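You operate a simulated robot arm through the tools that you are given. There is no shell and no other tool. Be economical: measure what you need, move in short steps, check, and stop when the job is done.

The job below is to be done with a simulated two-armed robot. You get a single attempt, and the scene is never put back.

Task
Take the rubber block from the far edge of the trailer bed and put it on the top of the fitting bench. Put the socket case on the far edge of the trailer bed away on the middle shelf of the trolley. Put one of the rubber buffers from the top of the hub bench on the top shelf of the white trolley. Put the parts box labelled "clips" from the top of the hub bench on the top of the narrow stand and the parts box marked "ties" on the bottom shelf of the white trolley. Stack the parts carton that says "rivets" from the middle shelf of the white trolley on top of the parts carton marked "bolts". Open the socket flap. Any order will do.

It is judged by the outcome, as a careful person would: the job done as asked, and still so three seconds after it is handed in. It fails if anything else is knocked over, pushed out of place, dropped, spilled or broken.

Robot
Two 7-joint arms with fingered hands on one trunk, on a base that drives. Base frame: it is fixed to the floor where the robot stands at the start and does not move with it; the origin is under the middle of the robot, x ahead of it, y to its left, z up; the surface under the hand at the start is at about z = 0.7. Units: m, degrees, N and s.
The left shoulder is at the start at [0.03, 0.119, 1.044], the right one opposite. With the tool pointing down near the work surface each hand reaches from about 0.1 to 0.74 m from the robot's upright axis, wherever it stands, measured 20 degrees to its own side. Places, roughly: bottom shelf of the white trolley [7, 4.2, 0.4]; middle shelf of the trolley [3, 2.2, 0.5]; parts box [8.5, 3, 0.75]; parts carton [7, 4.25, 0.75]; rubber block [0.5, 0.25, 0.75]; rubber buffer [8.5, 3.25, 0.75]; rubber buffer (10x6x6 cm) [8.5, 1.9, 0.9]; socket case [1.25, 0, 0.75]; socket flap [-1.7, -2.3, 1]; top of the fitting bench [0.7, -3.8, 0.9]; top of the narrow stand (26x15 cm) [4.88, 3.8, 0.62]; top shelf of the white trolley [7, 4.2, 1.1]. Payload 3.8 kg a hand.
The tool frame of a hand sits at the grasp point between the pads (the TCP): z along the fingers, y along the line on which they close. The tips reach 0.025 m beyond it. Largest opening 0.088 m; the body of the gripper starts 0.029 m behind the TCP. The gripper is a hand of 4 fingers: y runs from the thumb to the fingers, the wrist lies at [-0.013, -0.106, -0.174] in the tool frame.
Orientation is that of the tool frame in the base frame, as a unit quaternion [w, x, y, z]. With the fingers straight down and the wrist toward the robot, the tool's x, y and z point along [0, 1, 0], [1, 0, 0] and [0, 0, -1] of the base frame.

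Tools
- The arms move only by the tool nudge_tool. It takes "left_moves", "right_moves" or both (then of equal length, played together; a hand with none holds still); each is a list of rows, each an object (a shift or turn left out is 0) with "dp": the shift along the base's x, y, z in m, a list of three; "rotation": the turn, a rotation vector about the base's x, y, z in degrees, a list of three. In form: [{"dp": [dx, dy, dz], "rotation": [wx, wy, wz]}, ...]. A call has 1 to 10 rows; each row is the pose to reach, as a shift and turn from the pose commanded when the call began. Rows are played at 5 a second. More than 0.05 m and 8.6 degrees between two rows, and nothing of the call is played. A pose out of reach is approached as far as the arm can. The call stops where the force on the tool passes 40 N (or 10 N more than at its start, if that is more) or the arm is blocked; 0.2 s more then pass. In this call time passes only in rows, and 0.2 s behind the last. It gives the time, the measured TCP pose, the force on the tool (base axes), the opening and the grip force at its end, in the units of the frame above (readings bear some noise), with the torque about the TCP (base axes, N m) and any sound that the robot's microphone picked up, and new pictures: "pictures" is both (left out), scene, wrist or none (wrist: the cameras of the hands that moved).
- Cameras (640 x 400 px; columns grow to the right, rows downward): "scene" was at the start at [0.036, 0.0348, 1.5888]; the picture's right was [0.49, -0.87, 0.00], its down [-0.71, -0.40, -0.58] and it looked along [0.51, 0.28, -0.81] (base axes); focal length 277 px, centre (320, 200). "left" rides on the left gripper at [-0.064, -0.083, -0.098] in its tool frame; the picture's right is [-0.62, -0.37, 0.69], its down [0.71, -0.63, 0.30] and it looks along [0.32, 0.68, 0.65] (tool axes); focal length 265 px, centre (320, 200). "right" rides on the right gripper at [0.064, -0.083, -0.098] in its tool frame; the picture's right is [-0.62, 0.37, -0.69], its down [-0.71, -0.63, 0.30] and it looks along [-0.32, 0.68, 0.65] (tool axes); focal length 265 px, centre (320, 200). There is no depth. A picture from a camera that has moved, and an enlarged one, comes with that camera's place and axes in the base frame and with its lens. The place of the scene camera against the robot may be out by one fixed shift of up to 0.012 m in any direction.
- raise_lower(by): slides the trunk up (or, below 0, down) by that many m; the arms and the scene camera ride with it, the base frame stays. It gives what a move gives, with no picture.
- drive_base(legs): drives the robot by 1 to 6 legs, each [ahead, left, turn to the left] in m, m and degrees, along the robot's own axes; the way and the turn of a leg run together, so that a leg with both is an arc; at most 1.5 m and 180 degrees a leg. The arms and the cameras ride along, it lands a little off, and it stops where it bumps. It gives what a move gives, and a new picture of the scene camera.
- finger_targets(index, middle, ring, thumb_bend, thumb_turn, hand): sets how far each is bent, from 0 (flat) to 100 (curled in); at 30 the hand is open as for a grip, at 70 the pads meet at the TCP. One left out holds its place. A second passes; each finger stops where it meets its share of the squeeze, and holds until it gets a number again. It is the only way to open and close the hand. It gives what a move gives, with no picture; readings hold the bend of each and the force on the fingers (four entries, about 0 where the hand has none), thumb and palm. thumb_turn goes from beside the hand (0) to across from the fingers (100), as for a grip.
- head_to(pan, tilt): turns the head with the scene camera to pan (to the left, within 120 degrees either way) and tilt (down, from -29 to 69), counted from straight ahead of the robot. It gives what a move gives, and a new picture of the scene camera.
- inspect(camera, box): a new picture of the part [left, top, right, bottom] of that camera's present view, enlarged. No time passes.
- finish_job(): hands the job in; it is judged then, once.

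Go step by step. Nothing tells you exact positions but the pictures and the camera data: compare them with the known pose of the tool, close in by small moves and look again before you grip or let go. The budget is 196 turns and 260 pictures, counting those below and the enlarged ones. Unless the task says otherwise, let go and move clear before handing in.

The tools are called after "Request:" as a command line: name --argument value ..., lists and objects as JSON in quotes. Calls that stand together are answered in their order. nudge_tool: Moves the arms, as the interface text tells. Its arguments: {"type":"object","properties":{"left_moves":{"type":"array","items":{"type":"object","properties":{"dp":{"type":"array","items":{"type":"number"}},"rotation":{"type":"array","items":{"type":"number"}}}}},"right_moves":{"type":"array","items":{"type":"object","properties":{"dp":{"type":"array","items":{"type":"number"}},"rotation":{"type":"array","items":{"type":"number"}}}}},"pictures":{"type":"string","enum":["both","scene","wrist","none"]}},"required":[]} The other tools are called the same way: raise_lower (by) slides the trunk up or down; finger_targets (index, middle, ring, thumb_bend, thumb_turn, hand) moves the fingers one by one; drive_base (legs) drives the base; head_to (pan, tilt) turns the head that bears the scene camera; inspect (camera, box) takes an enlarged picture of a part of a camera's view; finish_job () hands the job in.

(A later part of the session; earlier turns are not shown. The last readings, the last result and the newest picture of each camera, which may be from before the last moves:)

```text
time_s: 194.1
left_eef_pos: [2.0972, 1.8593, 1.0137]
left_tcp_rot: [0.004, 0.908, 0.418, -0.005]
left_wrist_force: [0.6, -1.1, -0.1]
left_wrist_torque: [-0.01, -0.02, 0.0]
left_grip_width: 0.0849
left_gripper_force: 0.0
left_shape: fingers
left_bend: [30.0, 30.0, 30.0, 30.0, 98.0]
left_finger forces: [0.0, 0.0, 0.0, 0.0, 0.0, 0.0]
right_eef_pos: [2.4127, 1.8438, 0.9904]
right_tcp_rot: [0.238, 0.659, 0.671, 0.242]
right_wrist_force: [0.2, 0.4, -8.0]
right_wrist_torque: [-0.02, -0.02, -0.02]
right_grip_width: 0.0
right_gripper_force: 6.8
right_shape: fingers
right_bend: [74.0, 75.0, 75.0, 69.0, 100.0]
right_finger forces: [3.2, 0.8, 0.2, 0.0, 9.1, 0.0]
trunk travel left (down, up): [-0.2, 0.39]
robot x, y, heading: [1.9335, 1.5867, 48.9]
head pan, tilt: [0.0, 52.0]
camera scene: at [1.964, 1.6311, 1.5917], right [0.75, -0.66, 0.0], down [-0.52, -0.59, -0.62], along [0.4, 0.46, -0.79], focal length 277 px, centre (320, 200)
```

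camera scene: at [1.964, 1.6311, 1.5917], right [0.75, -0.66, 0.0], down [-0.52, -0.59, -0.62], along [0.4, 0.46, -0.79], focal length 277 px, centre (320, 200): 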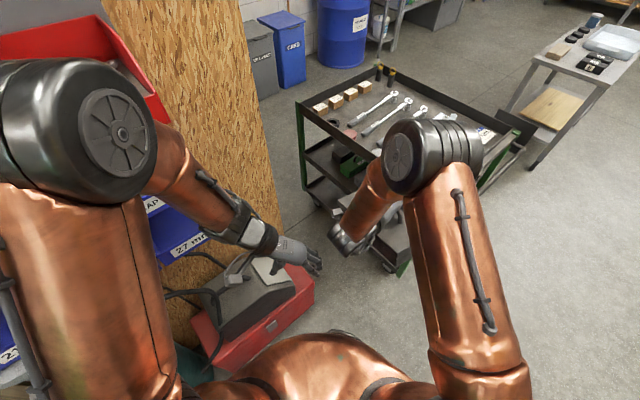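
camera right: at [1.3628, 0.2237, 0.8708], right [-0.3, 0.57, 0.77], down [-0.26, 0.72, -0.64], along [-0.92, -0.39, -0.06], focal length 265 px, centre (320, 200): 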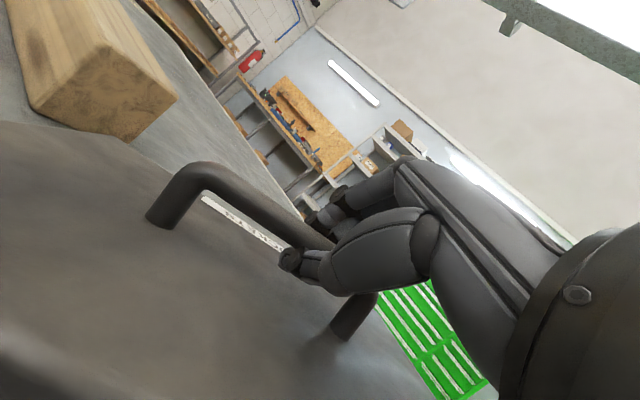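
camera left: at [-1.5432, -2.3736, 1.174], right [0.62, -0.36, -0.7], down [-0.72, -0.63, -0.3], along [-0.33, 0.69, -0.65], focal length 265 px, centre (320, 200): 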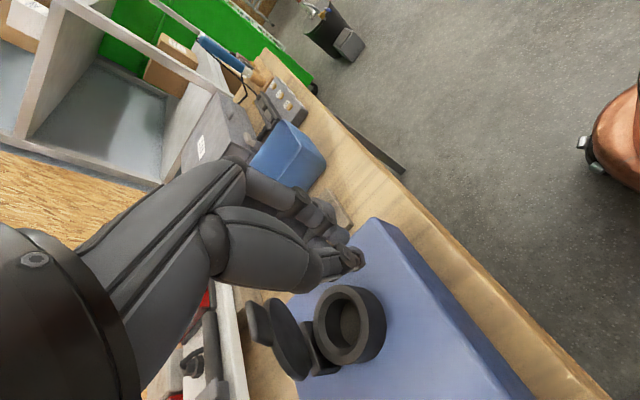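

I'm in place in front of the red box with the trolley ahead-right. Next: a small approach, lower the trunk, extend and tilt the right hand so the case can slide under the top shelf.

Request:
drive_base --legs '[[0.09, -0.035, 0]]'

Request:
raise_lower --by -0.18

Request:
nudge_tool --right_moves '[{"dp": [0.006, 0.022, 0], "rotation": [0, -3, 0]}, {"dp": [0.012, 0.044, 0], "rotation": [0, -6, 0]}, {"dp": [0.018, 0.066, 0], "rotation": [0, -9, 0]}, {"dp": [0.024, 0.088, 0], "rotation": [0, -12, 0]}, {"dp": [0.03, 0.11, -0.02], "rotation": [0, -15, 0]}, {"dp": [0.036, 0.132, -0.04], "rotation": [0, -18, 0]}, {"dp": [0.04, 0.15, -0.06], "rotation": [0, -20, 0]}]' --pictures "both"

```text
time_s: 195.2
left_eef_pos: [2.1834, 1.9047, 1.0139]
left_tcp_rot: [0.005, 0.908, 0.418, -0.005]
left_wrist_force: [0.4, 0.6, 0.1]
left_wrist_torque: [-0.04, 0.0, -0.01]
left_grip_width: 0.0847
left_gripper_force: 0.1
left_shape: fingers
left_bend: [30.0, 30.0, 30.0, 30.0, 98.0]
left_finger forces: [0.1, 0.0, 0.0, 0.1, 0.0, 0.1]
right_eef_pos: [2.4987, 1.8877, 0.9896]
right_tcp_rot: [0.239, 0.659, 0.671, 0.243]
right_wrist_force: [0.3, -0.5, -10.3]
right_wrist_torque: [-0.01, -0.03, 0.01]
right_grip_width: 0.0
right_gripper_force: 6.7
right_shape: fingers
right_bend: [74.0, 75.0, 75.0, 69.0, 100.0]
right_finger forces: [3.6, 0.5, 0.0, 0.0, 9.0, 0.1]
trunk travel left (down, up): [-0.2, 0.39]
robot x, y, heading: [2.0193, 1.6314, 48.8]
head pan, tilt: [0.0, 52.0]
camera scene: at [2.0508, 1.6763, 1.5916], right [0.75, -0.66, 0.0], down [-0.52, -0.59, -0.61], along [0.4, 0.46, -0.79], focal length 277 px, centre (320, 200)
```

scene: 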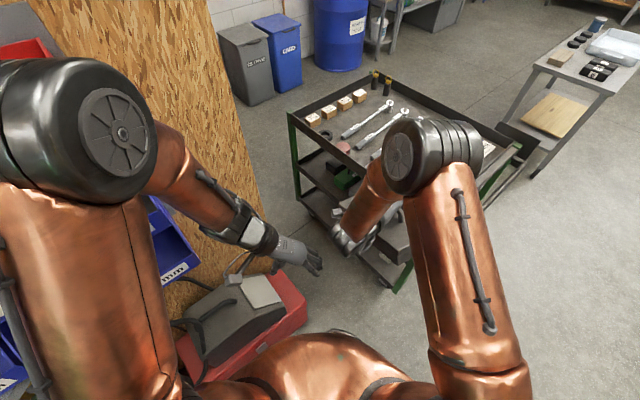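

```text
time_s: 197.2
left_eef_pos: [2.1827, 1.9041, 0.835]
left_tcp_rot: [0.006, 0.908, 0.418, -0.005]
left_wrist_force: [-0.6, -0.3, 0.1]
left_wrist_torque: [0.0, -0.01, 0.01]
left_grip_width: 0.0846
left_gripper_force: 0.1
left_shape: fingers
left_bend: [30.0, 30.0, 30.0, 30.0, 98.0]
left_finger forces: [0.0, 0.1, 0.0, 0.0, 0.0, 0.1]
right_eef_pos: [2.498, 1.8869, 0.8104]
right_tcp_rot: [0.239, 0.659, 0.671, 0.243]
right_wrist_force: [0.1, 0.0, -8.0]
right_wrist_torque: [-0.03, 0.0, 0.0]
right_grip_width: 0.0
right_gripper_force: 7.5
right_shape: fingers
right_bend: [74.0, 75.0, 75.0, 69.0, 100.0]
right_finger forces: [3.7, 1.1, 0.2, 0.1, 8.8, 0.0]
trunk travel left (down, up): [-0.02, 0.57]
robot x, y, heading: [2.0142, 1.637, 49.0]
head pan, tilt: [0.0, 52.0]
```

```text
time_s: 198.8
left_eef_pos: [2.1816, 1.9051, 0.8337]
left_tcp_rot: [0.006, 0.908, 0.418, -0.005]
left_wrist_force: [-0.3, 0.5, 0.4]
left_wrist_torque: [-0.03, -0.01, 0.0]
left_grip_width: 0.0845
left_gripper_force: 0.1
left_shape: fingers
left_bend: [30.0, 30.0, 30.0, 30.0, 98.0]
left_finger forces: [0.0, 0.1, 0.0, 0.0, 0.0, 0.0]
right_eef_pos: [2.5377, 2.0395, 0.7464]
right_tcp_rot: [0.352, 0.608, 0.619, 0.352]
right_wrist_force: [-0.4, 0.3, -9.0]
right_wrist_torque: [-0.06, 0.09, 0.0]
right_grip_width: 0.0
right_gripper_force: 6.7
right_shape: fingers
right_bend: [74.0, 75.0, 75.0, 69.0, 99.0]
right_finger forces: [4.2, 1.2, 0.0, 0.1, 7.6, 0.0]
trunk travel left (down, up): [-0.02, 0.57]
robot x, y, heading: [2.0217, 1.6372, 48.7]
head pan, tilt: [0.0, 52.0]
camera scene: at [2.0494, 1.6761, 1.4116], right [0.75, -0.66, 0.0], down [-0.52, -0.59, -0.61], along [0.4, 0.46, -0.79], focal length 277 px, centre (320, 200)
camera right: at [2.4091, 2.1001, 0.723], right [-0.4, -0.62, 0.67], down [-0.04, -0.72, -0.69], along [0.91, -0.31, 0.26], focal length 265 px, centre (320, 200)
```

scene: 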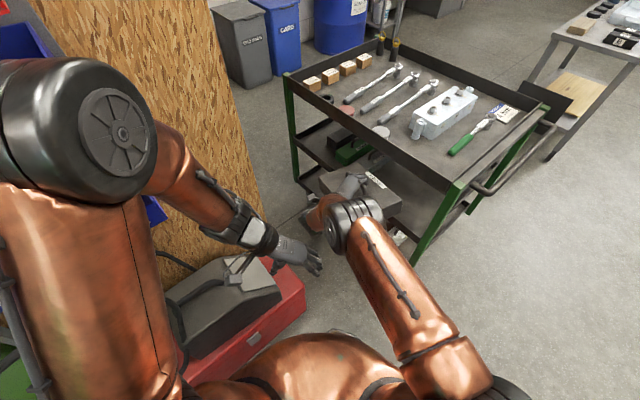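
right: 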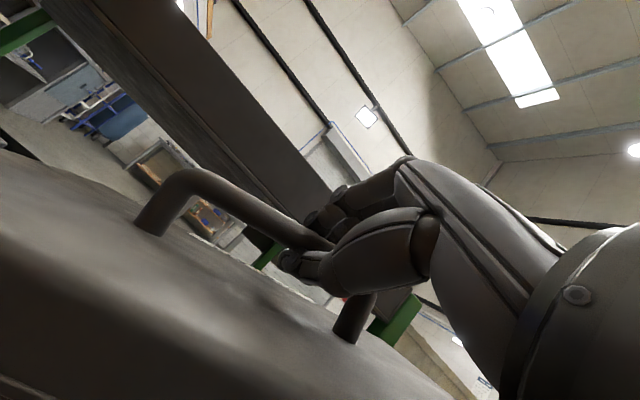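

The case hangs level between the red box and trolley. I'll lower it to shelf-opening height and inspect.

Request:
nudge_tool --right_moves '[{"dp": [0, 0, -0.03]}, {"dp": [0, 0, -0.06]}, {"dp": [0, 0, -0.09]}, {"dp": [0, 0, -0.115]}]' --pictures "wrist"

Request:
inspect --camera "scene" --box '[270, 80, 470, 280]'

```text
time_s: 199.8
left_eef_pos: [2.182, 1.9043, 0.8354]
left_tcp_rot: [0.005, 0.909, 0.417, -0.004]
left_wrist_force: [0.6, -0.3, -0.8]
left_wrist_torque: [0.0, 0.02, 0.0]
left_grip_width: 0.0847
left_gripper_force: 0.0
left_shape: fingers
left_bend: [30.0, 30.0, 30.0, 30.0, 98.0]
left_finger forces: [0.0, 0.1, 0.1, 0.1, 0.0, 0.0]
right_eef_pos: [2.5362, 2.0215, 0.6393]
right_tcp_rot: [0.351, 0.606, 0.62, 0.353]
right_wrist_force: [-0.4, 0.1, -9.1]
right_wrist_torque: [-0.07, 0.09, 0.02]
right_grip_width: 0.0
right_gripper_force: 6.3
right_shape: fingers
right_bend: [74.0, 75.0, 75.0, 69.0, 100.0]
right_finger forces: [3.3, 0.7, 0.0, 0.0, 8.8, 0.0]
right hand out of reach, approached as far as the arm can: row 4
trunk travel left (down, up): [-0.02, 0.57]
robot x, y, heading: [2.0161, 1.6375, 48.8]
head pan, tilt: [0.0, 52.0]
camera right: at [2.4074, 2.0825, 0.6166], right [-0.4, -0.62, 0.67], down [-0.04, -0.72, -0.69], along [0.91, -0.31, 0.26], focal length 265 px, centre (320, 200)
```

right: 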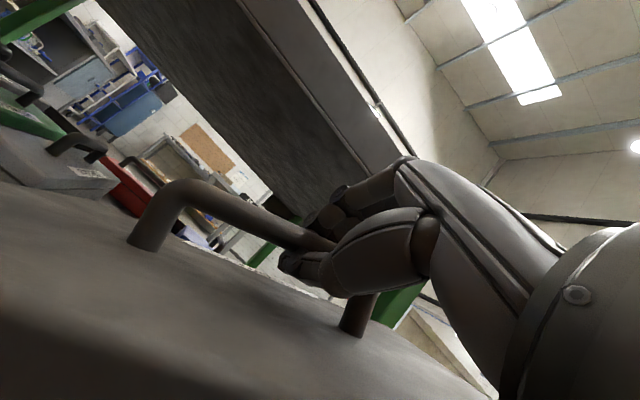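

```text
2.00 times, centred on (370, 180) of scene
camera zoom: at [2.0493, 1.6756, 1.4117], right [0.75, -0.66, 0.0], down [-0.52, -0.59, -0.61], along [0.4, 0.46, -0.79], focal length 555 px, centre (220, 240)
```

zoom: 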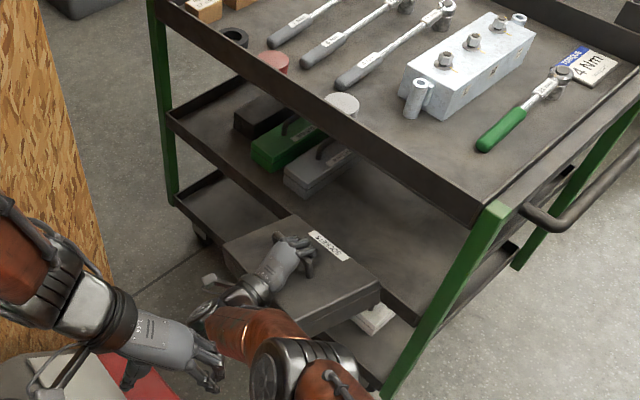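

The case is 20 x 17 cm, and the free stretch between the corner post and the grey box is about 31 cm. I'll slide it in by strafing the base toward +x, first most of the way.

Request:
drive_base --legs '[[0.132, -0.154, 0]]'

Request:
inspect --camera "scene" --box '[270, 80, 470, 280]'

```text
time_s: 201.4
left_eef_pos: [2.3877, 1.9025, 0.8348]
left_tcp_rot: [0.005, 0.908, 0.418, -0.005]
left_wrist_force: [0.8, 0.1, 0.9]
left_wrist_torque: [0.0, 0.0, 0.0]
left_grip_width: 0.0848
left_gripper_force: 0.1
left_shape: fingers
left_bend: [30.0, 30.0, 30.0, 30.0, 98.0]
left_finger forces: [0.1, 0.0, 0.0, 0.0, 0.0, 0.0]
right_eef_pos: [2.7416, 2.0201, 0.6393]
right_tcp_rot: [0.352, 0.607, 0.619, 0.352]
right_wrist_force: [-0.3, 0.2, -10.2]
right_wrist_torque: [-0.05, 0.02, 0.01]
right_grip_width: 0.0
right_gripper_force: 6.8
right_shape: fingers
right_bend: [74.0, 75.0, 75.0, 69.0, 100.0]
right_finger forces: [2.6, 0.6, 0.0, 0.0, 10.0, 0.1]
trunk travel left (down, up): [-0.02, 0.57]
robot x, y, heading: [2.2238, 1.6291, 48.6]
head pan, tilt: [0.0, 52.0]
camera scene: at [2.2554, 1.6745, 1.4116], right [0.75, -0.66, 0.0], down [-0.52, -0.59, -0.61], along [0.4, 0.46, -0.79], focal length 277 px, centre (320, 200)
```

scene: 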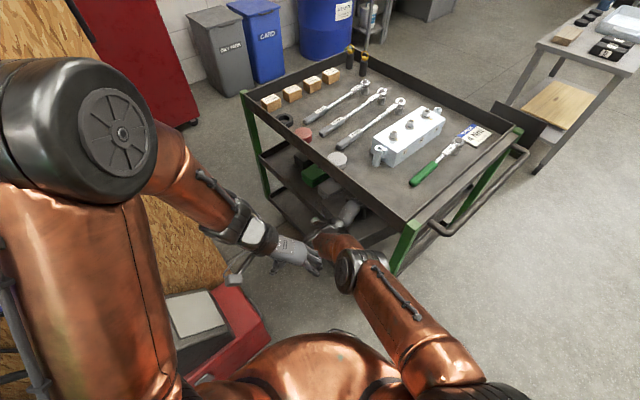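

```text
2.00 times, centred on (370, 180) of scene
camera zoom: at [2.2554, 1.6745, 1.4116], right [0.75, -0.66, 0.0], down [-0.52, -0.59, -0.61], along [0.4, 0.46, -0.79], focal length 555 px, centre (220, 240)
```

zoom: 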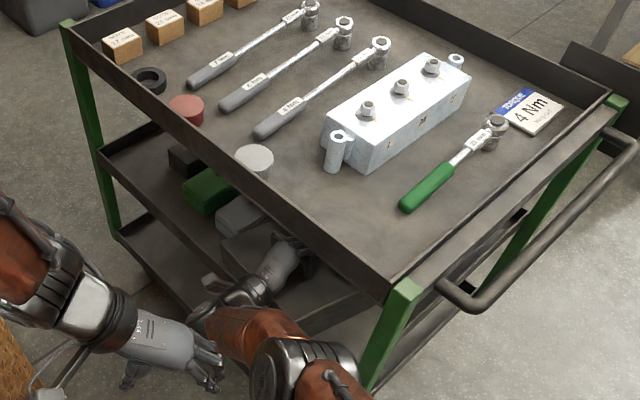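

The case is half in and the elbow clears the trolley edge by several centimetres. I'll strafe the last 9 cm.

Request:
drive_base --legs '[[0.06, -0.068, 0]]'

Request:
inspect --camera "right" --box '[0, 0, 640, 400]'

Request:
head_to --pan -5 --tilt 62

```text
time_s: 202.6
left_eef_pos: [2.4793, 1.906, 0.8338]
left_tcp_rot: [0.005, 0.909, 0.417, -0.006]
left_wrist_force: [0.3, -1.0, 0.2]
left_wrist_torque: [0.01, 0.0, 0.0]
left_grip_width: 0.0847
left_gripper_force: 0.0
left_shape: fingers
left_bend: [30.0, 30.0, 30.0, 30.0, 98.0]
left_finger forces: [0.0, 0.0, 0.0, 0.0, 0.0, 0.0]
right_eef_pos: [2.8328, 2.0217, 0.6376]
right_tcp_rot: [0.351, 0.608, 0.62, 0.351]
right_wrist_force: [0.7, -0.2, -9.2]
right_wrist_torque: [-0.02, -0.02, -0.02]
right_grip_width: 0.0001
right_gripper_force: 6.4
right_shape: fingers
right_bend: [74.0, 75.0, 75.0, 68.0, 100.0]
right_finger forces: [2.4, 0.3, 0.0, 0.0, 9.9, 0.1]
trunk travel left (down, up): [-0.02, 0.57]
robot x, y, heading: [2.3139, 1.6372, 48.9]
head pan, tilt: [0.0, 52.0]
camera scene: at [2.3476, 1.6769, 1.4116], right [0.75, -0.66, 0.0], down [-0.52, -0.59, -0.61], along [0.4, 0.46, -0.79], focal length 277 px, centre (320, 200)
```

scene: 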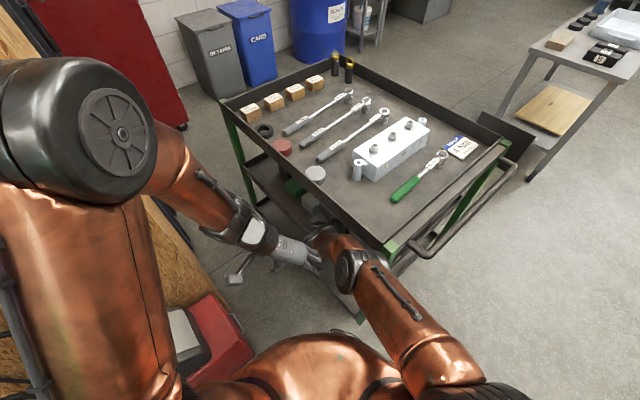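

```text
1.00 times, centred on (320, 200) of right (not enlarged: the box is as wide or as high as the picture)
camera zoom: at [2.7048, 2.0834, 0.616], right [-0.4, -0.62, 0.67], down [-0.05, -0.72, -0.69], along [0.91, -0.31, 0.26], focal length 265 px, centre (320, 200)
```

zoom: 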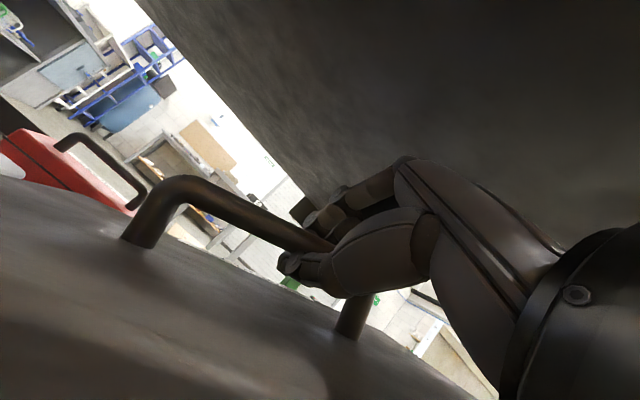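

```text
time_s: 203.3
left_eef_pos: [2.4794, 1.9064, 0.8351]
left_tcp_rot: [0.004, 0.908, 0.418, -0.004]
left_wrist_force: [-0.9, -0.2, -0.4]
left_wrist_torque: [-0.01, 0.0, 0.01]
left_grip_width: 0.0847
left_gripper_force: 0.1
left_shape: fingers
left_bend: [30.0, 30.0, 30.0, 30.0, 98.0]
left_finger forces: [0.1, 0.0, 0.0, 0.0, 0.0, 0.0]
right_eef_pos: [2.8324, 2.0229, 0.6386]
right_tcp_rot: [0.351, 0.608, 0.62, 0.351]
right_wrist_force: [0.3, -1.2, -8.2]
right_wrist_torque: [-0.01, 0.03, -0.02]
right_grip_width: 0.0001
right_gripper_force: 5.7
right_shape: fingers
right_bend: [74.0, 75.0, 75.0, 68.0, 100.0]
right_finger forces: [2.6, 0.5, 0.0, 0.0, 9.8, 0.1]
trunk travel left (down, up): [-0.02, 0.57]
robot x, y, heading: [2.316, 1.6367, 48.9]
head pan, tilt: [-5.0, 62.0]
camera scene: at [2.3431, 1.6648, 1.3995], right [0.69, -0.72, 0.0], down [-0.64, -0.61, -0.47], along [0.34, 0.32, -0.88], focal length 277 px, centre (320, 200)
```

scene: 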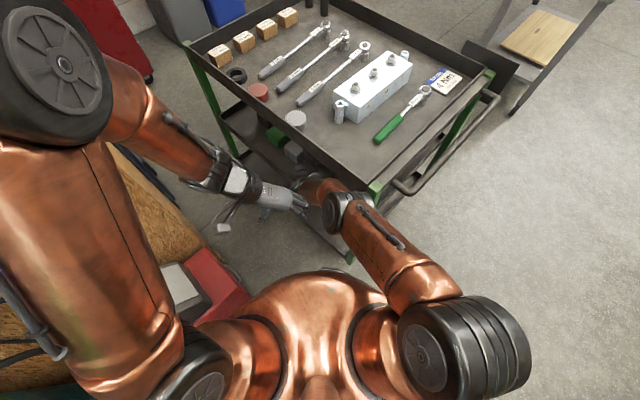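

The case is over the shelf between lip and free space. I'll try lowering in small steps and see how far the arm reaches.

Request:
nudge_tool --right_moves '[{"dp": [0, 0, -0.01]}, {"dp": [0, 0, -0.02]}, {"dp": [0, 0, -0.03]}]' --pictures "none"

```text
time_s: 204.1
left_eef_pos: [2.4788, 1.9067, 0.8358]
left_tcp_rot: [0.005, 0.909, 0.417, -0.003]
left_wrist_force: [0.7, -0.3, -0.1]
left_wrist_torque: [0.04, 0.02, -0.01]
left_grip_width: 0.0848
left_gripper_force: 0.0
left_shape: fingers
left_bend: [30.0, 30.0, 30.0, 30.0, 98.0]
left_finger forces: [0.0, 0.1, 0.1, 0.0, 0.0, 0.0]
right_eef_pos: [2.8366, 2.0156, 0.6345]
right_tcp_rot: [0.351, 0.607, 0.62, 0.352]
right_wrist_force: [-0.2, -0.8, -8.4]
right_wrist_torque: [-0.04, 0.01, -0.01]
right_grip_width: 0.0
right_gripper_force: 6.3
right_shape: fingers
right_bend: [74.0, 75.0, 75.0, 68.0, 100.0]
right_finger forces: [2.4, 0.4, 0.0, 0.0, 9.9, 0.1]
right hand out of reach, approached as far as the arm can: row 1, 2, 3
trunk travel left (down, up): [-0.02, 0.57]
robot x, y, heading: [2.3193, 1.6363, 48.9]
head pan, tilt: [-5.0, 62.0]
```

The arm is at a joint limit. I'll lower the trunk its last 2 cm and ease the hand's tilt back a bit while lowering.

Request:
raise_lower --by -0.02

Request:
nudge_tool --right_moves '[{"dp": [0, 0, 0], "rotation": [0, 5, 0]}, {"dp": [0, 0, -0.005], "rotation": [0, 10, 0]}, {"dp": [0, 0, -0.015], "rotation": [0, 15, 0]}, {"dp": [0, 0, -0.025], "rotation": [0, 18, 0]}]' --pictures "none"

```text
time_s: 204.7
left_eef_pos: [2.4796, 1.9064, 0.814]
left_tcp_rot: [0.005, 0.909, 0.418, -0.005]
left_wrist_force: [-0.3, 0.1, -0.6]
left_wrist_torque: [-0.01, 0.0, 0.02]
left_grip_width: 0.0844
left_gripper_force: 0.1
left_shape: fingers
left_bend: [30.0, 30.0, 30.0, 30.0, 98.0]
left_finger forces: [0.0, 0.1, 0.0, 0.0, 0.0, 0.0]
right_eef_pos: [2.8356, 2.0148, 0.6152]
right_tcp_rot: [0.35, 0.607, 0.62, 0.351]
right_wrist_force: [0.0, 0.5, -10.3]
right_wrist_torque: [-0.03, -0.01, 0.01]
right_grip_width: 0.0001
right_gripper_force: 6.3
right_shape: fingers
right_bend: [74.0, 75.0, 75.0, 68.0, 100.0]
right_finger forces: [2.5, 0.6, 0.0, 0.1, 9.6, 0.0]
trunk travel left (down, up): [0.0, 0.59]
robot x, y, heading: [2.3184, 1.6342, 48.9]
head pan, tilt: [-5.0, 62.0]
```

```text
time_s: 205.7
left_eef_pos: [2.4765, 1.9059, 0.8161]
left_tcp_rot: [0.006, 0.908, 0.418, -0.004]
left_wrist_force: [-0.2, -0.7, 1.2]
left_wrist_torque: [0.0, 0.01, 0.01]
left_grip_width: 0.0847
left_gripper_force: 0.0
left_shape: fingers
left_bend: [30.0, 30.0, 30.0, 30.0, 98.0]
left_finger forces: [0.0, 0.1, 0.1, 0.0, 0.0, 0.0]
right_eef_pos: [2.8312, 2.0158, 0.5903]
right_tcp_rot: [0.25, 0.653, 0.668, 0.253]
right_wrist_force: [-0.6, 0.5, -9.0]
right_wrist_torque: [-0.03, -0.06, -0.01]
right_grip_width: 0.0
right_gripper_force: 6.0
right_shape: fingers
right_bend: [75.0, 75.0, 75.0, 68.0, 99.0]
right_finger forces: [2.7, 0.1, 0.1, 0.1, 9.2, 0.0]
trunk travel left (down, up): [0.0, 0.59]
robot x, y, heading: [2.3132, 1.6382, 48.7]
head pan, tilt: [-5.0, 62.0]
```

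That frees the arm. I'll continue lowering until the case touches the shelf.

Request:
nudge_tool --right_moves '[{"dp": [0.005, 0, -0.008]}, {"dp": [0.01, 0, -0.016]}, {"dp": [0.01, 0, -0.023]}, {"dp": [0.01, 0, -0.029]}]' --pictures "wrist"

Request:
inspect --camera "scene" --box '[220, 120, 380, 280]'

```text
time_s: 206.7
left_eef_pos: [2.4798, 1.9054, 0.8147]
left_tcp_rot: [0.006, 0.909, 0.417, -0.004]
left_wrist_force: [-0.7, -0.3, 0.5]
left_wrist_torque: [-0.01, -0.01, -0.01]
left_grip_width: 0.0847
left_gripper_force: 0.2
left_shape: fingers
left_bend: [30.0, 30.0, 30.0, 30.0, 98.0]
left_finger forces: [0.1, 0.0, 0.0, 0.1, 0.0, 0.1]
right_eef_pos: [2.846, 2.0128, 0.5618]
right_tcp_rot: [0.25, 0.655, 0.667, 0.252]
right_wrist_force: [0.0, -0.9, -7.6]
right_wrist_torque: [0.04, -0.01, 0.04]
right_grip_width: 0.0003
right_gripper_force: 7.2
right_shape: fingers
right_bend: [75.0, 75.0, 75.0, 69.0, 100.0]
right_finger forces: [2.8, 0.9, 1.1, 0.0, 8.4, 0.0]
trunk travel left (down, up): [0.0, 0.59]
robot x, y, heading: [2.3151, 1.6353, 49.0]
head pan, tilt: [-5.0, 62.0]
camera right: at [2.7164, 2.0748, 0.5783], right [-0.17, -0.62, 0.76], down [-0.26, -0.72, -0.64], along [0.95, -0.31, -0.03], focal length 265 px, centre (320, 200)
```

right: 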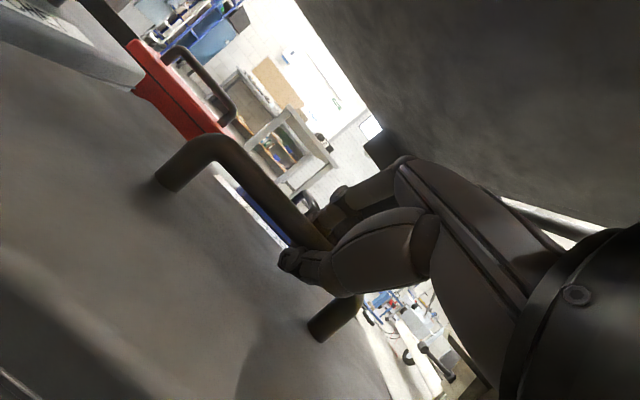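

```text
2.50 times, centred on (300, 200) of scene
camera zoom: at [2.3432, 1.6646, 1.3794], right [0.69, -0.72, 0.0], down [-0.64, -0.61, -0.47], along [0.34, 0.32, -0.88], focal length 694 px, centre (370, 200)
```

zoom: 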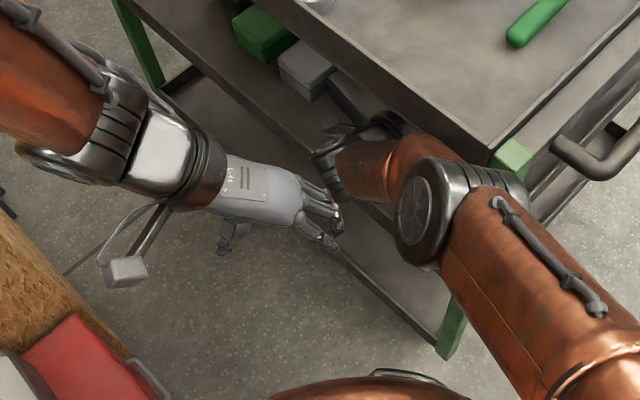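

Still hanging (7.6 N). Continue down a little more.

Request:
nudge_tool --right_moves '[{"dp": [0, 0, -0.006]}, {"dp": [0, 0, -0.012]}, {"dp": [0, 0, -0.018]}]' --pictures "none"

```text
time_s: 207.5
left_eef_pos: [2.4794, 1.9052, 0.815]
left_tcp_rot: [0.005, 0.908, 0.418, -0.005]
left_wrist_force: [0.4, 0.3, 0.1]
left_wrist_torque: [-0.02, 0.03, 0.0]
left_grip_width: 0.0844
left_gripper_force: 0.1
left_shape: fingers
left_bend: [30.0, 30.0, 30.0, 30.0, 98.0]
left_finger forces: [0.1, 0.0, 0.1, 0.0, 0.0, 0.0]
right_eef_pos: [2.8436, 2.0097, 0.5517]
right_tcp_rot: [0.25, 0.654, 0.667, 0.255]
right_wrist_force: [4.1, 1.5, 2.0]
right_wrist_torque: [0.02, -0.05, 0.01]
right_grip_width: 0.0
right_gripper_force: 1.7
right_shape: fingers
right_bend: [75.0, 75.0, 75.0, 71.0, 100.0]
right_finger forces: [2.5, 0.1, 0.7, 0.0, 0.1, 0.0]
right hand out of reach, approached as far as the arm can: row 2, 3
trunk travel left (down, up): [0.0, 0.59]
robot x, y, heading: [2.3167, 1.6338, 48.9]
head pan, tilt: [-5.0, 62.0]
```

The case now rests on the shelf. I'll open the hand and back out along the finger axis, watching headroom.

Request:
finger_targets --hand "right" --index 30 --middle 30 --ring 30 --thumb_bend 45

Request:
nudge_tool --right_moves '[{"dp": [-0.008, 0, 0.01]}, {"dp": [-0.016, 0, 0.02]}, {"dp": [-0.026, 0, 0.03]}, {"dp": [-0.04, 0, 0.042]}, {"dp": [-0.06, 0, 0.05]}]' --pictures "wrist"

```text
time_s: 208.5
left_eef_pos: [2.4787, 1.9048, 0.8149]
left_tcp_rot: [0.005, 0.908, 0.418, -0.004]
left_wrist_force: [0.7, 0.7, -0.2]
left_wrist_torque: [0.01, -0.01, -0.03]
left_grip_width: 0.0847
left_gripper_force: 0.0
left_shape: fingers
left_bend: [30.0, 30.0, 30.0, 30.0, 98.0]
left_finger forces: [0.0, 0.0, 0.0, 0.0, 0.1, 0.1]
right_eef_pos: [2.8417, 2.0103, 0.5511]
right_tcp_rot: [0.249, 0.655, 0.667, 0.254]
right_wrist_force: [2.0, -0.1, 15.6]
right_wrist_torque: [0.11, -0.15, -0.03]
right_grip_width: 0.0465
right_gripper_force: 7.5
right_shape: fingers
right_bend: [30.0, 30.0, 30.0, 62.0, 99.0]
right_finger forces: [0.0, 0.0, 0.1, 0.0, 15.3, 0.0]
trunk travel left (down, up): [0.0, 0.59]
robot x, y, heading: [2.3169, 1.6337, 48.7]
head pan, tilt: [-5.0, 62.0]
```

```text
time_s: 209.7
left_eef_pos: [2.4784, 1.9052, 0.8151]
left_tcp_rot: [0.005, 0.909, 0.418, -0.004]
left_wrist_force: [0.0, -0.5, 0.2]
left_wrist_torque: [0.0, 0.0, -0.03]
left_grip_width: 0.0846
left_gripper_force: 0.1
left_shape: fingers
left_bend: [30.0, 30.0, 30.0, 30.0, 98.0]
left_finger forces: [0.0, 0.0, 0.1, 0.1, 0.0, 0.0]
right_eef_pos: [2.7819, 2.0081, 0.6005]
right_tcp_rot: [0.251, 0.655, 0.667, 0.253]
right_wrist_force: [0.3, -0.3, -0.7]
right_wrist_torque: [-0.01, -0.04, 0.0]
right_grip_width: 0.0684
right_gripper_force: 0.1
right_shape: fingers
right_bend: [30.0, 30.0, 30.0, 45.0, 97.0]
right_finger forces: [0.1, 0.0, 0.0, 0.1, 0.0, 0.1]
trunk travel left (down, up): [0.0, 0.59]
robot x, y, heading: [2.3137, 1.634, 49.0]
head pan, tilt: [-5.0, 62.0]
camera right: at [2.6525, 2.0705, 0.618], right [-0.17, -0.62, 0.76], down [-0.26, -0.72, -0.64], along [0.95, -0.31, -0.03], focal length 265 px, centre (320, 200)
```

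right: 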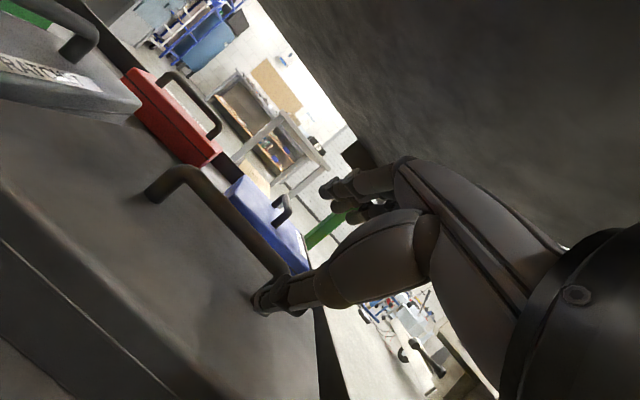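

The hand is clear of the handle. I'll strafe back out the same way and check the case.

Request:
drive_base --legs '[[-0.211, 0.241, 0]]'

Request:
head_to --pan -10 --tilt 48

Request:
inspect --camera "scene" --box '[230, 60, 450, 260]'

```text
time_s: 211.9
left_eef_pos: [2.1518, 1.9055, 0.8156]
left_tcp_rot: [0.004, 0.911, 0.413, -0.004]
left_wrist_force: [0.1, 0.0, 0.0]
left_wrist_torque: [-0.02, -0.02, 0.0]
left_grip_width: 0.0846
left_gripper_force: 0.1
left_shape: fingers
left_bend: [30.0, 30.0, 30.0, 30.0, 98.0]
left_finger forces: [0.0, 0.0, 0.0, 0.0, 0.0, 0.1]
right_eef_pos: [2.456, 2.0062, 0.5998]
right_tcp_rot: [0.252, 0.659, 0.663, 0.251]
right_wrist_force: [0.4, 0.2, 0.3]
right_wrist_torque: [0.01, 0.01, -0.01]
right_grip_width: 0.0688
right_gripper_force: 0.1
right_shape: fingers
right_bend: [30.0, 30.0, 30.0, 45.0, 97.0]
right_finger forces: [0.0, 0.0, 0.0, 0.0, 0.0, 0.0]
trunk travel left (down, up): [0.0, 0.59]
robot x, y, heading: [1.987, 1.6403, 48.1]
head pan, tilt: [-5.0, 62.0]
camera scene: at [2.012, 1.6669, 1.3795], right [0.68, -0.73, 0.0], down [-0.64, -0.6, -0.47], along [0.34, 0.32, -0.88], focal length 277 px, centre (320, 200)
```

scene: 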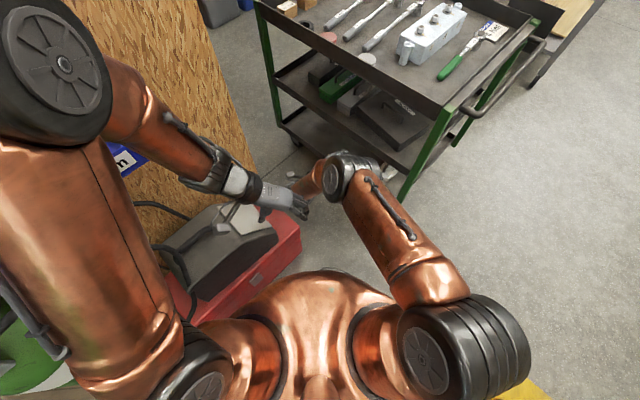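

```text
time_s: 212.7
left_eef_pos: [2.1521, 1.907, 0.8158]
left_tcp_rot: [0.005, 0.91, 0.414, -0.005]
left_wrist_force: [0.7, 0.2, -0.8]
left_wrist_torque: [-0.01, -0.01, 0.01]
left_grip_width: 0.0846
left_gripper_force: 0.0
left_shape: fingers
left_bend: [30.0, 30.0, 30.0, 30.0, 98.0]
left_finger forces: [0.0, 0.0, 0.0, 0.0, 0.0, 0.1]
right_eef_pos: [2.457, 2.0077, 0.6]
right_tcp_rot: [0.252, 0.658, 0.663, 0.252]
right_wrist_force: [-0.6, 0.7, -0.5]
right_wrist_torque: [-0.02, 0.01, -0.01]
right_grip_width: 0.0683
right_gripper_force: 0.1
right_shape: fingers
right_bend: [30.0, 30.0, 30.0, 45.0, 97.0]
right_finger forces: [0.0, 0.1, 0.1, 0.1, 0.0, 0.0]
trunk travel left (down, up): [0.0, 0.59]
robot x, y, heading: [1.9837, 1.6397, 48.1]
head pan, tilt: [-10.0, 48.0]
camera scene: at [2.0276, 1.6716, 1.397], right [0.62, -0.79, 0.0], down [-0.58, -0.46, -0.67], along [0.53, 0.41, -0.74], focal length 277 px, centre (320, 200)
```

scene: 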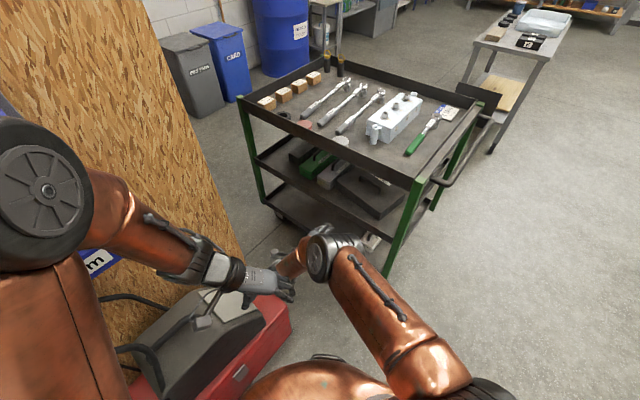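

```text
2.00 times, centred on (340, 160) of scene
camera zoom: at [2.0276, 1.6716, 1.397], right [0.62, -0.79, 0.0], down [-0.58, -0.46, -0.67], along [0.53, 0.41, -0.74], focal length 555 px, centre (280, 280)
```

zoom: 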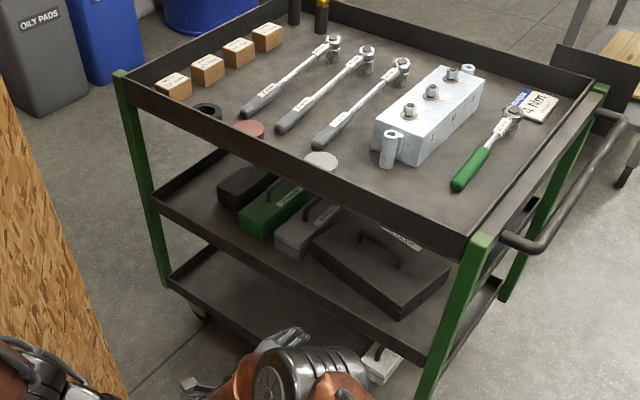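

The socket case sits properly on the trolley's middle shelf. Now I'll raise the trunk and restore the right arm to a compact pose for driving on.

Request:
raise_lower --by 0.42

Request:
nudge_tool --right_moves '[{"dp": [-0.01, -0.033, 0], "rotation": [0, 0, 8]}, {"dp": [-0.021, -0.066, 0], "rotation": [0, 0, 16]}, {"dp": [-0.032, -0.099, 0], "rotation": [0, 0, 24]}, {"dp": [-0.043, -0.132, 0], "rotation": [0, 0, 32]}, {"dp": [-0.054, -0.165, 0], "rotation": [0, 0, 40]}, {"dp": [-0.064, -0.197, 0], "rotation": [0, 0, 48]}]' --pictures "none"

Request:
nudge_tool --right_moves '[{"dp": [0, 0, 0], "rotation": [-5.9, 5.4, 0]}, {"dp": [0, 0, 0], "rotation": [-11.9, 10.7, 0]}, {"dp": [0, 0, 0], "rotation": [-17.8, 16.1, 0]}, {"dp": [0, 0, 0], "rotation": [-23.8, 21.4, 0]}, {"dp": [0, 0, 0], "rotation": [-29.7, 26.8, 0]}]' --pictures "none"

Request:
finger_targets --hand "right" --thumb_bend 30

```text
refused: 0.42 is not a number from -0.4 to 0.4
```

```text
time_s: 214.1
left_eef_pos: [2.1522, 1.9059, 0.8138]
left_tcp_rot: [0.005, 0.91, 0.414, -0.005]
left_wrist_force: [0.1, 0.1, -0.1]
left_wrist_torque: [-0.01, 0.04, 0.01]
left_grip_width: 0.0845
left_gripper_force: 0.1
left_shape: fingers
left_bend: [30.0, 30.0, 30.0, 30.0, 98.0]
left_finger forces: [0.0, 0.1, 0.0, 0.0, 0.0, 0.0]
right_eef_pos: [2.3943, 1.8112, 0.6009]
right_tcp_rot: [0.126, 0.331, 0.874, 0.332]
right_wrist_force: [-0.1, -0.2, 0.4]
right_wrist_torque: [0.0, -0.02, 0.0]
right_grip_width: 0.0685
right_gripper_force: 0.1
right_shape: fingers
right_bend: [30.0, 30.0, 30.0, 45.0, 97.0]
right_finger forces: [0.0, 0.0, 0.0, 0.0, 0.0, 0.0]
trunk travel left (down, up): [0.0, 0.59]
robot x, y, heading: [1.9821, 1.6387, 48.4]
head pan, tilt: [-10.0, 48.0]
```

```text
time_s: 215.3
left_eef_pos: [2.1512, 1.9078, 0.8147]
left_tcp_rot: [0.005, 0.911, 0.413, -0.004]
left_wrist_force: [0.3, 0.5, 0.0]
left_wrist_torque: [0.0, 0.01, 0.02]
left_grip_width: 0.0848
left_gripper_force: 0.0
left_shape: fingers
left_bend: [30.0, 30.0, 30.0, 30.0, 98.0]
left_finger forces: [0.0, 0.1, 0.1, 0.0, 0.0, 0.0]
right_eef_pos: [2.3932, 1.8108, 0.5995]
right_tcp_rot: [0.004, 0.355, 0.935, 0.014]
right_wrist_force: [-0.3, 0.3, -0.2]
right_wrist_torque: [0.0, 0.0, -0.02]
right_grip_width: 0.0687
right_gripper_force: 0.1
right_shape: fingers
right_bend: [30.0, 30.0, 30.0, 45.0, 97.0]
right_finger forces: [0.0, 0.1, 0.1, 0.1, 0.0, 0.0]
trunk travel left (down, up): [0.0, 0.59]
robot x, y, heading: [1.9869, 1.6375, 48.2]
head pan, tilt: [-10.0, 48.0]
```

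```text
time_s: 216.3
left_eef_pos: [2.1526, 1.9065, 0.8148]
left_tcp_rot: [0.006, 0.911, 0.413, -0.005]
left_wrist_force: [-0.7, -0.5, 0.5]
left_wrist_torque: [0.01, -0.01, 0.01]
left_grip_width: 0.0845
left_gripper_force: 0.1
left_shape: fingers
left_bend: [30.0, 30.0, 30.0, 30.0, 98.0]
left_finger forces: [0.0, 0.0, 0.0, 0.0, 0.0, 0.0]
right_eef_pos: [2.3922, 1.8103, 0.5996]
right_tcp_rot: [0.004, 0.356, 0.934, 0.014]
right_wrist_force: [-0.7, -1.1, -0.1]
right_wrist_torque: [0.01, 0.0, -0.01]
right_grip_width: 0.0847
right_gripper_force: 0.1
right_shape: fingers
right_bend: [30.0, 30.0, 30.0, 30.0, 96.0]
right_finger forces: [0.0, 0.0, 0.0, 0.0, 0.0, 0.0]
trunk travel left (down, up): [0.0, 0.59]
robot x, y, heading: [1.9861, 1.6403, 48.2]
head pan, tilt: [-10.0, 48.0]
```

Now raise the trunk and turn to heading about -16° to line up with the gap between post plate and trolley.

Request:
raise_lower --by 0.4

Request:
drive_base --legs '[[0, 0, -64.2], [0, 0.02, 0]]'

Request:
head_to --pan 0 --tilt 50

```text
time_s: 220.1
left_eef_pos: [2.1528, 1.9066, 1.2147]
left_tcp_rot: [0.005, 0.911, 0.413, -0.004]
left_wrist_force: [-0.1, -0.7, -0.2]
left_wrist_torque: [-0.01, -0.01, -0.02]
left_grip_width: 0.0847
left_gripper_force: 0.0
left_shape: fingers
left_bend: [30.0, 30.0, 30.0, 30.0, 98.0]
left_finger forces: [0.0, 0.0, 0.1, 0.0, 0.1, 0.1]
right_eef_pos: [2.3936, 1.8102, 1.0001]
right_tcp_rot: [0.003, 0.355, 0.935, 0.014]
right_wrist_force: [-0.3, -0.2, 0.4]
right_wrist_torque: [0.02, 0.0, 0.0]
right_grip_width: 0.0846
right_gripper_force: 0.1
right_shape: fingers
right_bend: [30.0, 30.0, 30.0, 30.0, 96.0]
right_finger forces: [0.1, 0.1, 0.1, 0.0, 0.0, 0.1]
trunk travel left (down, up): [-0.4, 0.19]
robot x, y, heading: [1.9873, 1.6406, 48.2]
head pan, tilt: [-10.0, 48.0]
```

```text
time_s: 223.8
left_eef_pos: [2.3038, 1.6146, 1.2147]
left_tcp_rot: [0.0, 0.989, -0.148, -0.007]
left_wrist_force: [0.5, -0.1, 0.0]
left_wrist_torque: [-0.02, -0.01, -0.02]
left_grip_width: 0.0846
left_gripper_force: 0.0
left_shape: fingers
left_bend: [30.0, 30.0, 30.0, 30.0, 98.0]
left_finger forces: [0.0, 0.1, 0.0, 0.1, 0.0, 0.1]
right_eef_pos: [2.3165, 1.3566, 0.9995]
right_tcp_rot: [0.01, 0.805, 0.592, 0.011]
right_wrist_force: [0.2, -0.4, -0.3]
right_wrist_torque: [0.02, 0.0, 0.0]
right_grip_width: 0.0845
right_gripper_force: 0.0
right_shape: fingers
right_bend: [30.0, 30.0, 30.0, 30.0, 96.0]
right_finger forces: [0.1, 0.0, 0.0, 0.0, 0.0, 0.0]
trunk travel left (down, up): [-0.4, 0.19]
robot x, y, heading: [1.9886, 1.6581, -17.1]
head pan, tilt: [-10.0, 48.0]
camera scene: at [2.0349, 1.6221, 1.7971], right [-0.46, -0.89, 0.0], down [-0.66, 0.34, -0.67], along [0.59, -0.31, -0.74], focal length 277 px, centre (320, 200)
```

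scene: 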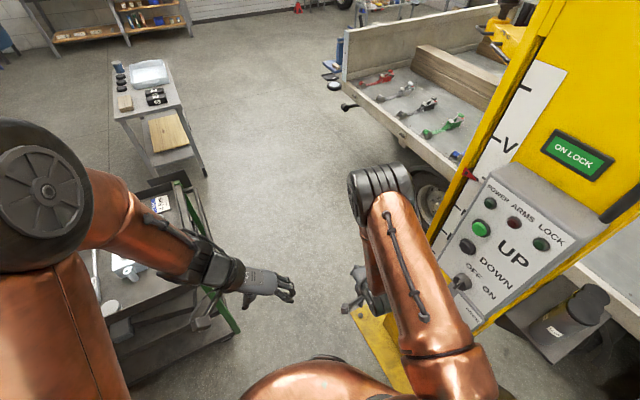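

```text
time_s: 224.5
left_eef_pos: [2.3053, 1.6184, 1.2145]
left_tcp_rot: [0.003, 0.989, -0.146, -0.007]
left_wrist_force: [0.1, 0.5, -0.5]
left_wrist_torque: [-0.01, 0.03, -0.01]
left_grip_width: 0.0845
left_gripper_force: 0.1
left_shape: fingers
left_bend: [30.0, 30.0, 30.0, 30.0, 98.0]
left_finger forces: [0.0, 0.0, 0.1, 0.1, 0.1, 0.0]
right_eef_pos: [2.3171, 1.3585, 0.9999]
right_tcp_rot: [0.011, 0.805, 0.593, 0.009]
right_wrist_force: [-0.6, 0.1, -0.3]
right_wrist_torque: [0.02, 0.02, 0.0]
right_grip_width: 0.0846
right_gripper_force: 0.1
right_shape: fingers
right_bend: [30.0, 30.0, 30.0, 30.0, 96.0]
right_finger forces: [0.0, 0.1, 0.0, 0.0, 0.0, 0.0]
trunk travel left (down, up): [-0.4, 0.19]
robot x, y, heading: [1.9959, 1.6544, -17.2]
head pan, tilt: [0.0, 50.0]
camera scene: at [2.0401, 1.6406, 1.7944], right [-0.3, -0.95, 0.0], down [-0.73, 0.23, -0.64], along [0.61, -0.19, -0.77], focal length 277 px, centre (320, 200)
```

scene: 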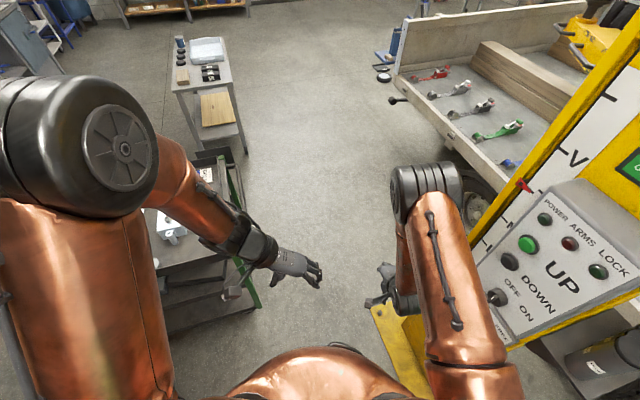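

The line-up is good and the arms clear the control box. Driving through the gap.

Request:
drive_base --legs '[[0.7, 0.01, 0], [0.6, 0, 0]]'

Request:
head_to --pan 30 --tilt 22

```text
time_s: 231.2
left_eef_pos: [3.5216, 1.2344, 1.2144]
left_tcp_rot: [0.002, 0.988, -0.152, -0.006]
left_wrist_force: [0.0, 0.3, 0.4]
left_wrist_torque: [0.01, 0.01, 0.01]
left_grip_width: 0.0848
left_gripper_force: 0.1
left_shape: fingers
left_bend: [30.0, 30.0, 30.0, 30.0, 98.0]
left_finger forces: [0.0, 0.0, 0.1, 0.0, 0.0, 0.0]
right_eef_pos: [3.5302, 0.9748, 1.0001]
right_tcp_rot: [0.01, 0.809, 0.588, 0.01]
right_wrist_force: [0.6, -1.1, 0.5]
right_wrist_torque: [0.02, 0.03, -0.01]
right_grip_width: 0.0846
right_gripper_force: 0.0
right_shape: fingers
right_bend: [30.0, 30.0, 30.0, 30.0, 96.0]
right_finger forces: [0.0, 0.0, 0.1, 0.1, 0.1, 0.0]
trunk travel left (down, up): [-0.4, 0.19]
robot x, y, heading: [3.2107, 1.2788, -18.0]
head pan, tilt: [0.0, 50.0]
camera scene: at [3.257, 1.2592, 1.7944], right [-0.31, -0.95, 0.0], down [-0.73, 0.24, -0.64], along [0.61, -0.2, -0.77], focal length 277 px, centre (320, 200)
```

scene: 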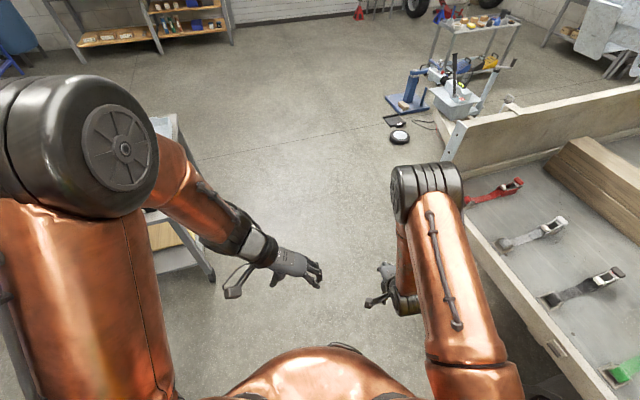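

```text
time_s: 232.2
left_eef_pos: [3.5219, 1.233, 1.215]
left_tcp_rot: [0.002, 0.988, -0.153, -0.005]
left_wrist_force: [0.4, 0.8, 0.6]
left_wrist_torque: [0.01, -0.03, -0.02]
left_grip_width: 0.0847
left_gripper_force: 0.1
left_shape: fingers
left_bend: [30.0, 30.0, 30.0, 30.0, 98.0]
left_finger forces: [0.0, 0.0, 0.0, 0.1, 0.0, 0.0]
right_eef_pos: [3.5295, 0.9742, 0.9978]
right_tcp_rot: [0.011, 0.809, 0.588, 0.01]
right_wrist_force: [0.1, -0.3, -0.8]
right_wrist_torque: [0.01, -0.01, 0.03]
right_grip_width: 0.0846
right_gripper_force: 0.0
right_shape: fingers
right_bend: [30.0, 30.0, 30.0, 30.0, 96.0]
right_finger forces: [0.0, 0.0, 0.0, 0.0, 0.0, 0.0]
trunk travel left (down, up): [-0.4, 0.19]
robot x, y, heading: [3.2107, 1.2756, -18.2]
head pan, tilt: [30.0, 22.0]
camera scene: at [3.2742, 1.3022, 1.8366], right [0.21, -0.98, 0.0], down [-0.37, -0.08, -0.93], along [0.91, 0.19, -0.38], focal length 277 px, centre (320, 200)
```

scene: 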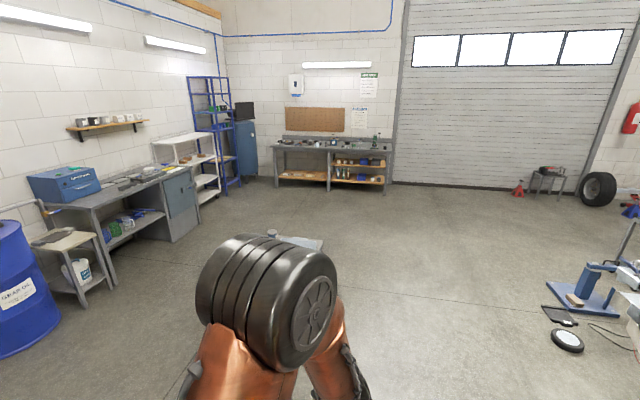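

I'm through the gap. Ahead I see the hub bench on the far wall, the white trolley left of it, and the stand by the blue barrel. I'll drive to in front of the hub bench.

Request:
drive_base --legs '[[0, 0, 18.2], [1.5, -0.15, 0], [1.5, 0, 0], [0.9, 1.3, 0]]'

Request:
head_to --pan 0 --tilt 30

Request:
head_to --pan 60 --tilt 30

```text
refused: leg 2 is longer than a leg can be; nothing moved
```

```text
time_s: 233.1
left_eef_pos: [3.5219, 1.2345, 1.2148]
left_tcp_rot: [0.002, 0.988, -0.153, -0.006]
left_wrist_force: [0.2, -1.1, -0.6]
left_wrist_torque: [0.03, -0.01, 0.02]
left_grip_width: 0.0846
left_gripper_force: 0.0
left_shape: fingers
left_bend: [30.0, 30.0, 30.0, 30.0, 98.0]
left_finger forces: [0.0, 0.1, 0.0, 0.0, 0.1, 0.0]
right_eef_pos: [3.5308, 0.9746, 1.0009]
right_tcp_rot: [0.012, 0.809, 0.587, 0.011]
right_wrist_force: [0.0, 0.6, 0.1]
right_wrist_torque: [-0.01, -0.04, -0.03]
right_grip_width: 0.0846
right_gripper_force: 0.1
right_shape: fingers
right_bend: [30.0, 30.0, 30.0, 30.0, 96.0]
right_finger forces: [0.0, 0.1, 0.1, 0.0, 0.0, 0.0]
trunk travel left (down, up): [-0.4, 0.19]
robot x, y, heading: [3.2086, 1.2818, -17.9]
head pan, tilt: [0.0, 30.0]
camera scene: at [3.2696, 1.2552, 1.8239], right [-0.31, -0.95, 0.0], down [-0.48, 0.15, -0.87], along [0.82, -0.27, -0.5], focal length 277 px, centre (320, 200)
```

scene: 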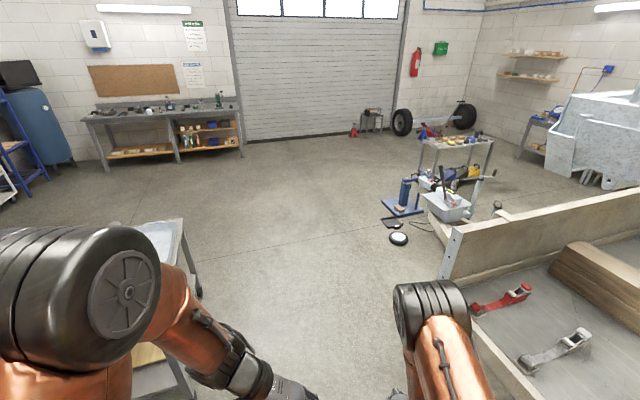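

```text
time_s: 234.4
left_eef_pos: [3.522, 1.2342, 1.2157]
left_tcp_rot: [0.002, 0.988, -0.153, -0.006]
left_wrist_force: [0.7, 0.4, -0.1]
left_wrist_torque: [0.01, 0.0, -0.02]
left_grip_width: 0.0847
left_gripper_force: 0.1
left_shape: fingers
left_bend: [30.0, 30.0, 30.0, 30.0, 98.0]
left_finger forces: [0.0, 0.1, 0.1, 0.0, 0.0, 0.0]
right_eef_pos: [3.5302, 0.9757, 0.9985]
right_tcp_rot: [0.011, 0.808, 0.588, 0.01]
right_wrist_force: [-0.2, 0.6, 0.1]
right_wrist_torque: [-0.03, -0.01, -0.01]
right_grip_width: 0.0846
right_gripper_force: 0.1
right_shape: fingers
right_bend: [30.0, 30.0, 30.0, 30.0, 96.0]
right_finger forces: [0.1, 0.1, 0.0, 0.0, 0.0, 0.1]
trunk travel left (down, up): [-0.4, 0.19]
robot x, y, heading: [3.2091, 1.2794, -18.0]
head pan, tilt: [60.0, 30.0]
camera scene: at [3.251, 1.3435, 1.8239], right [0.67, -0.74, 0.0], down [-0.37, -0.33, -0.87], along [0.64, 0.58, -0.5], focal length 277 px, centre (320, 200)
```

scene: 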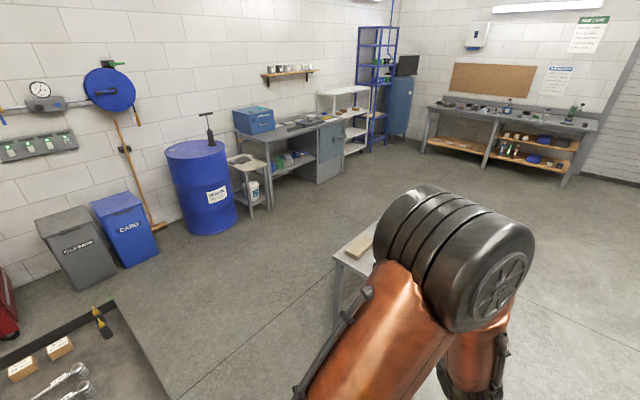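

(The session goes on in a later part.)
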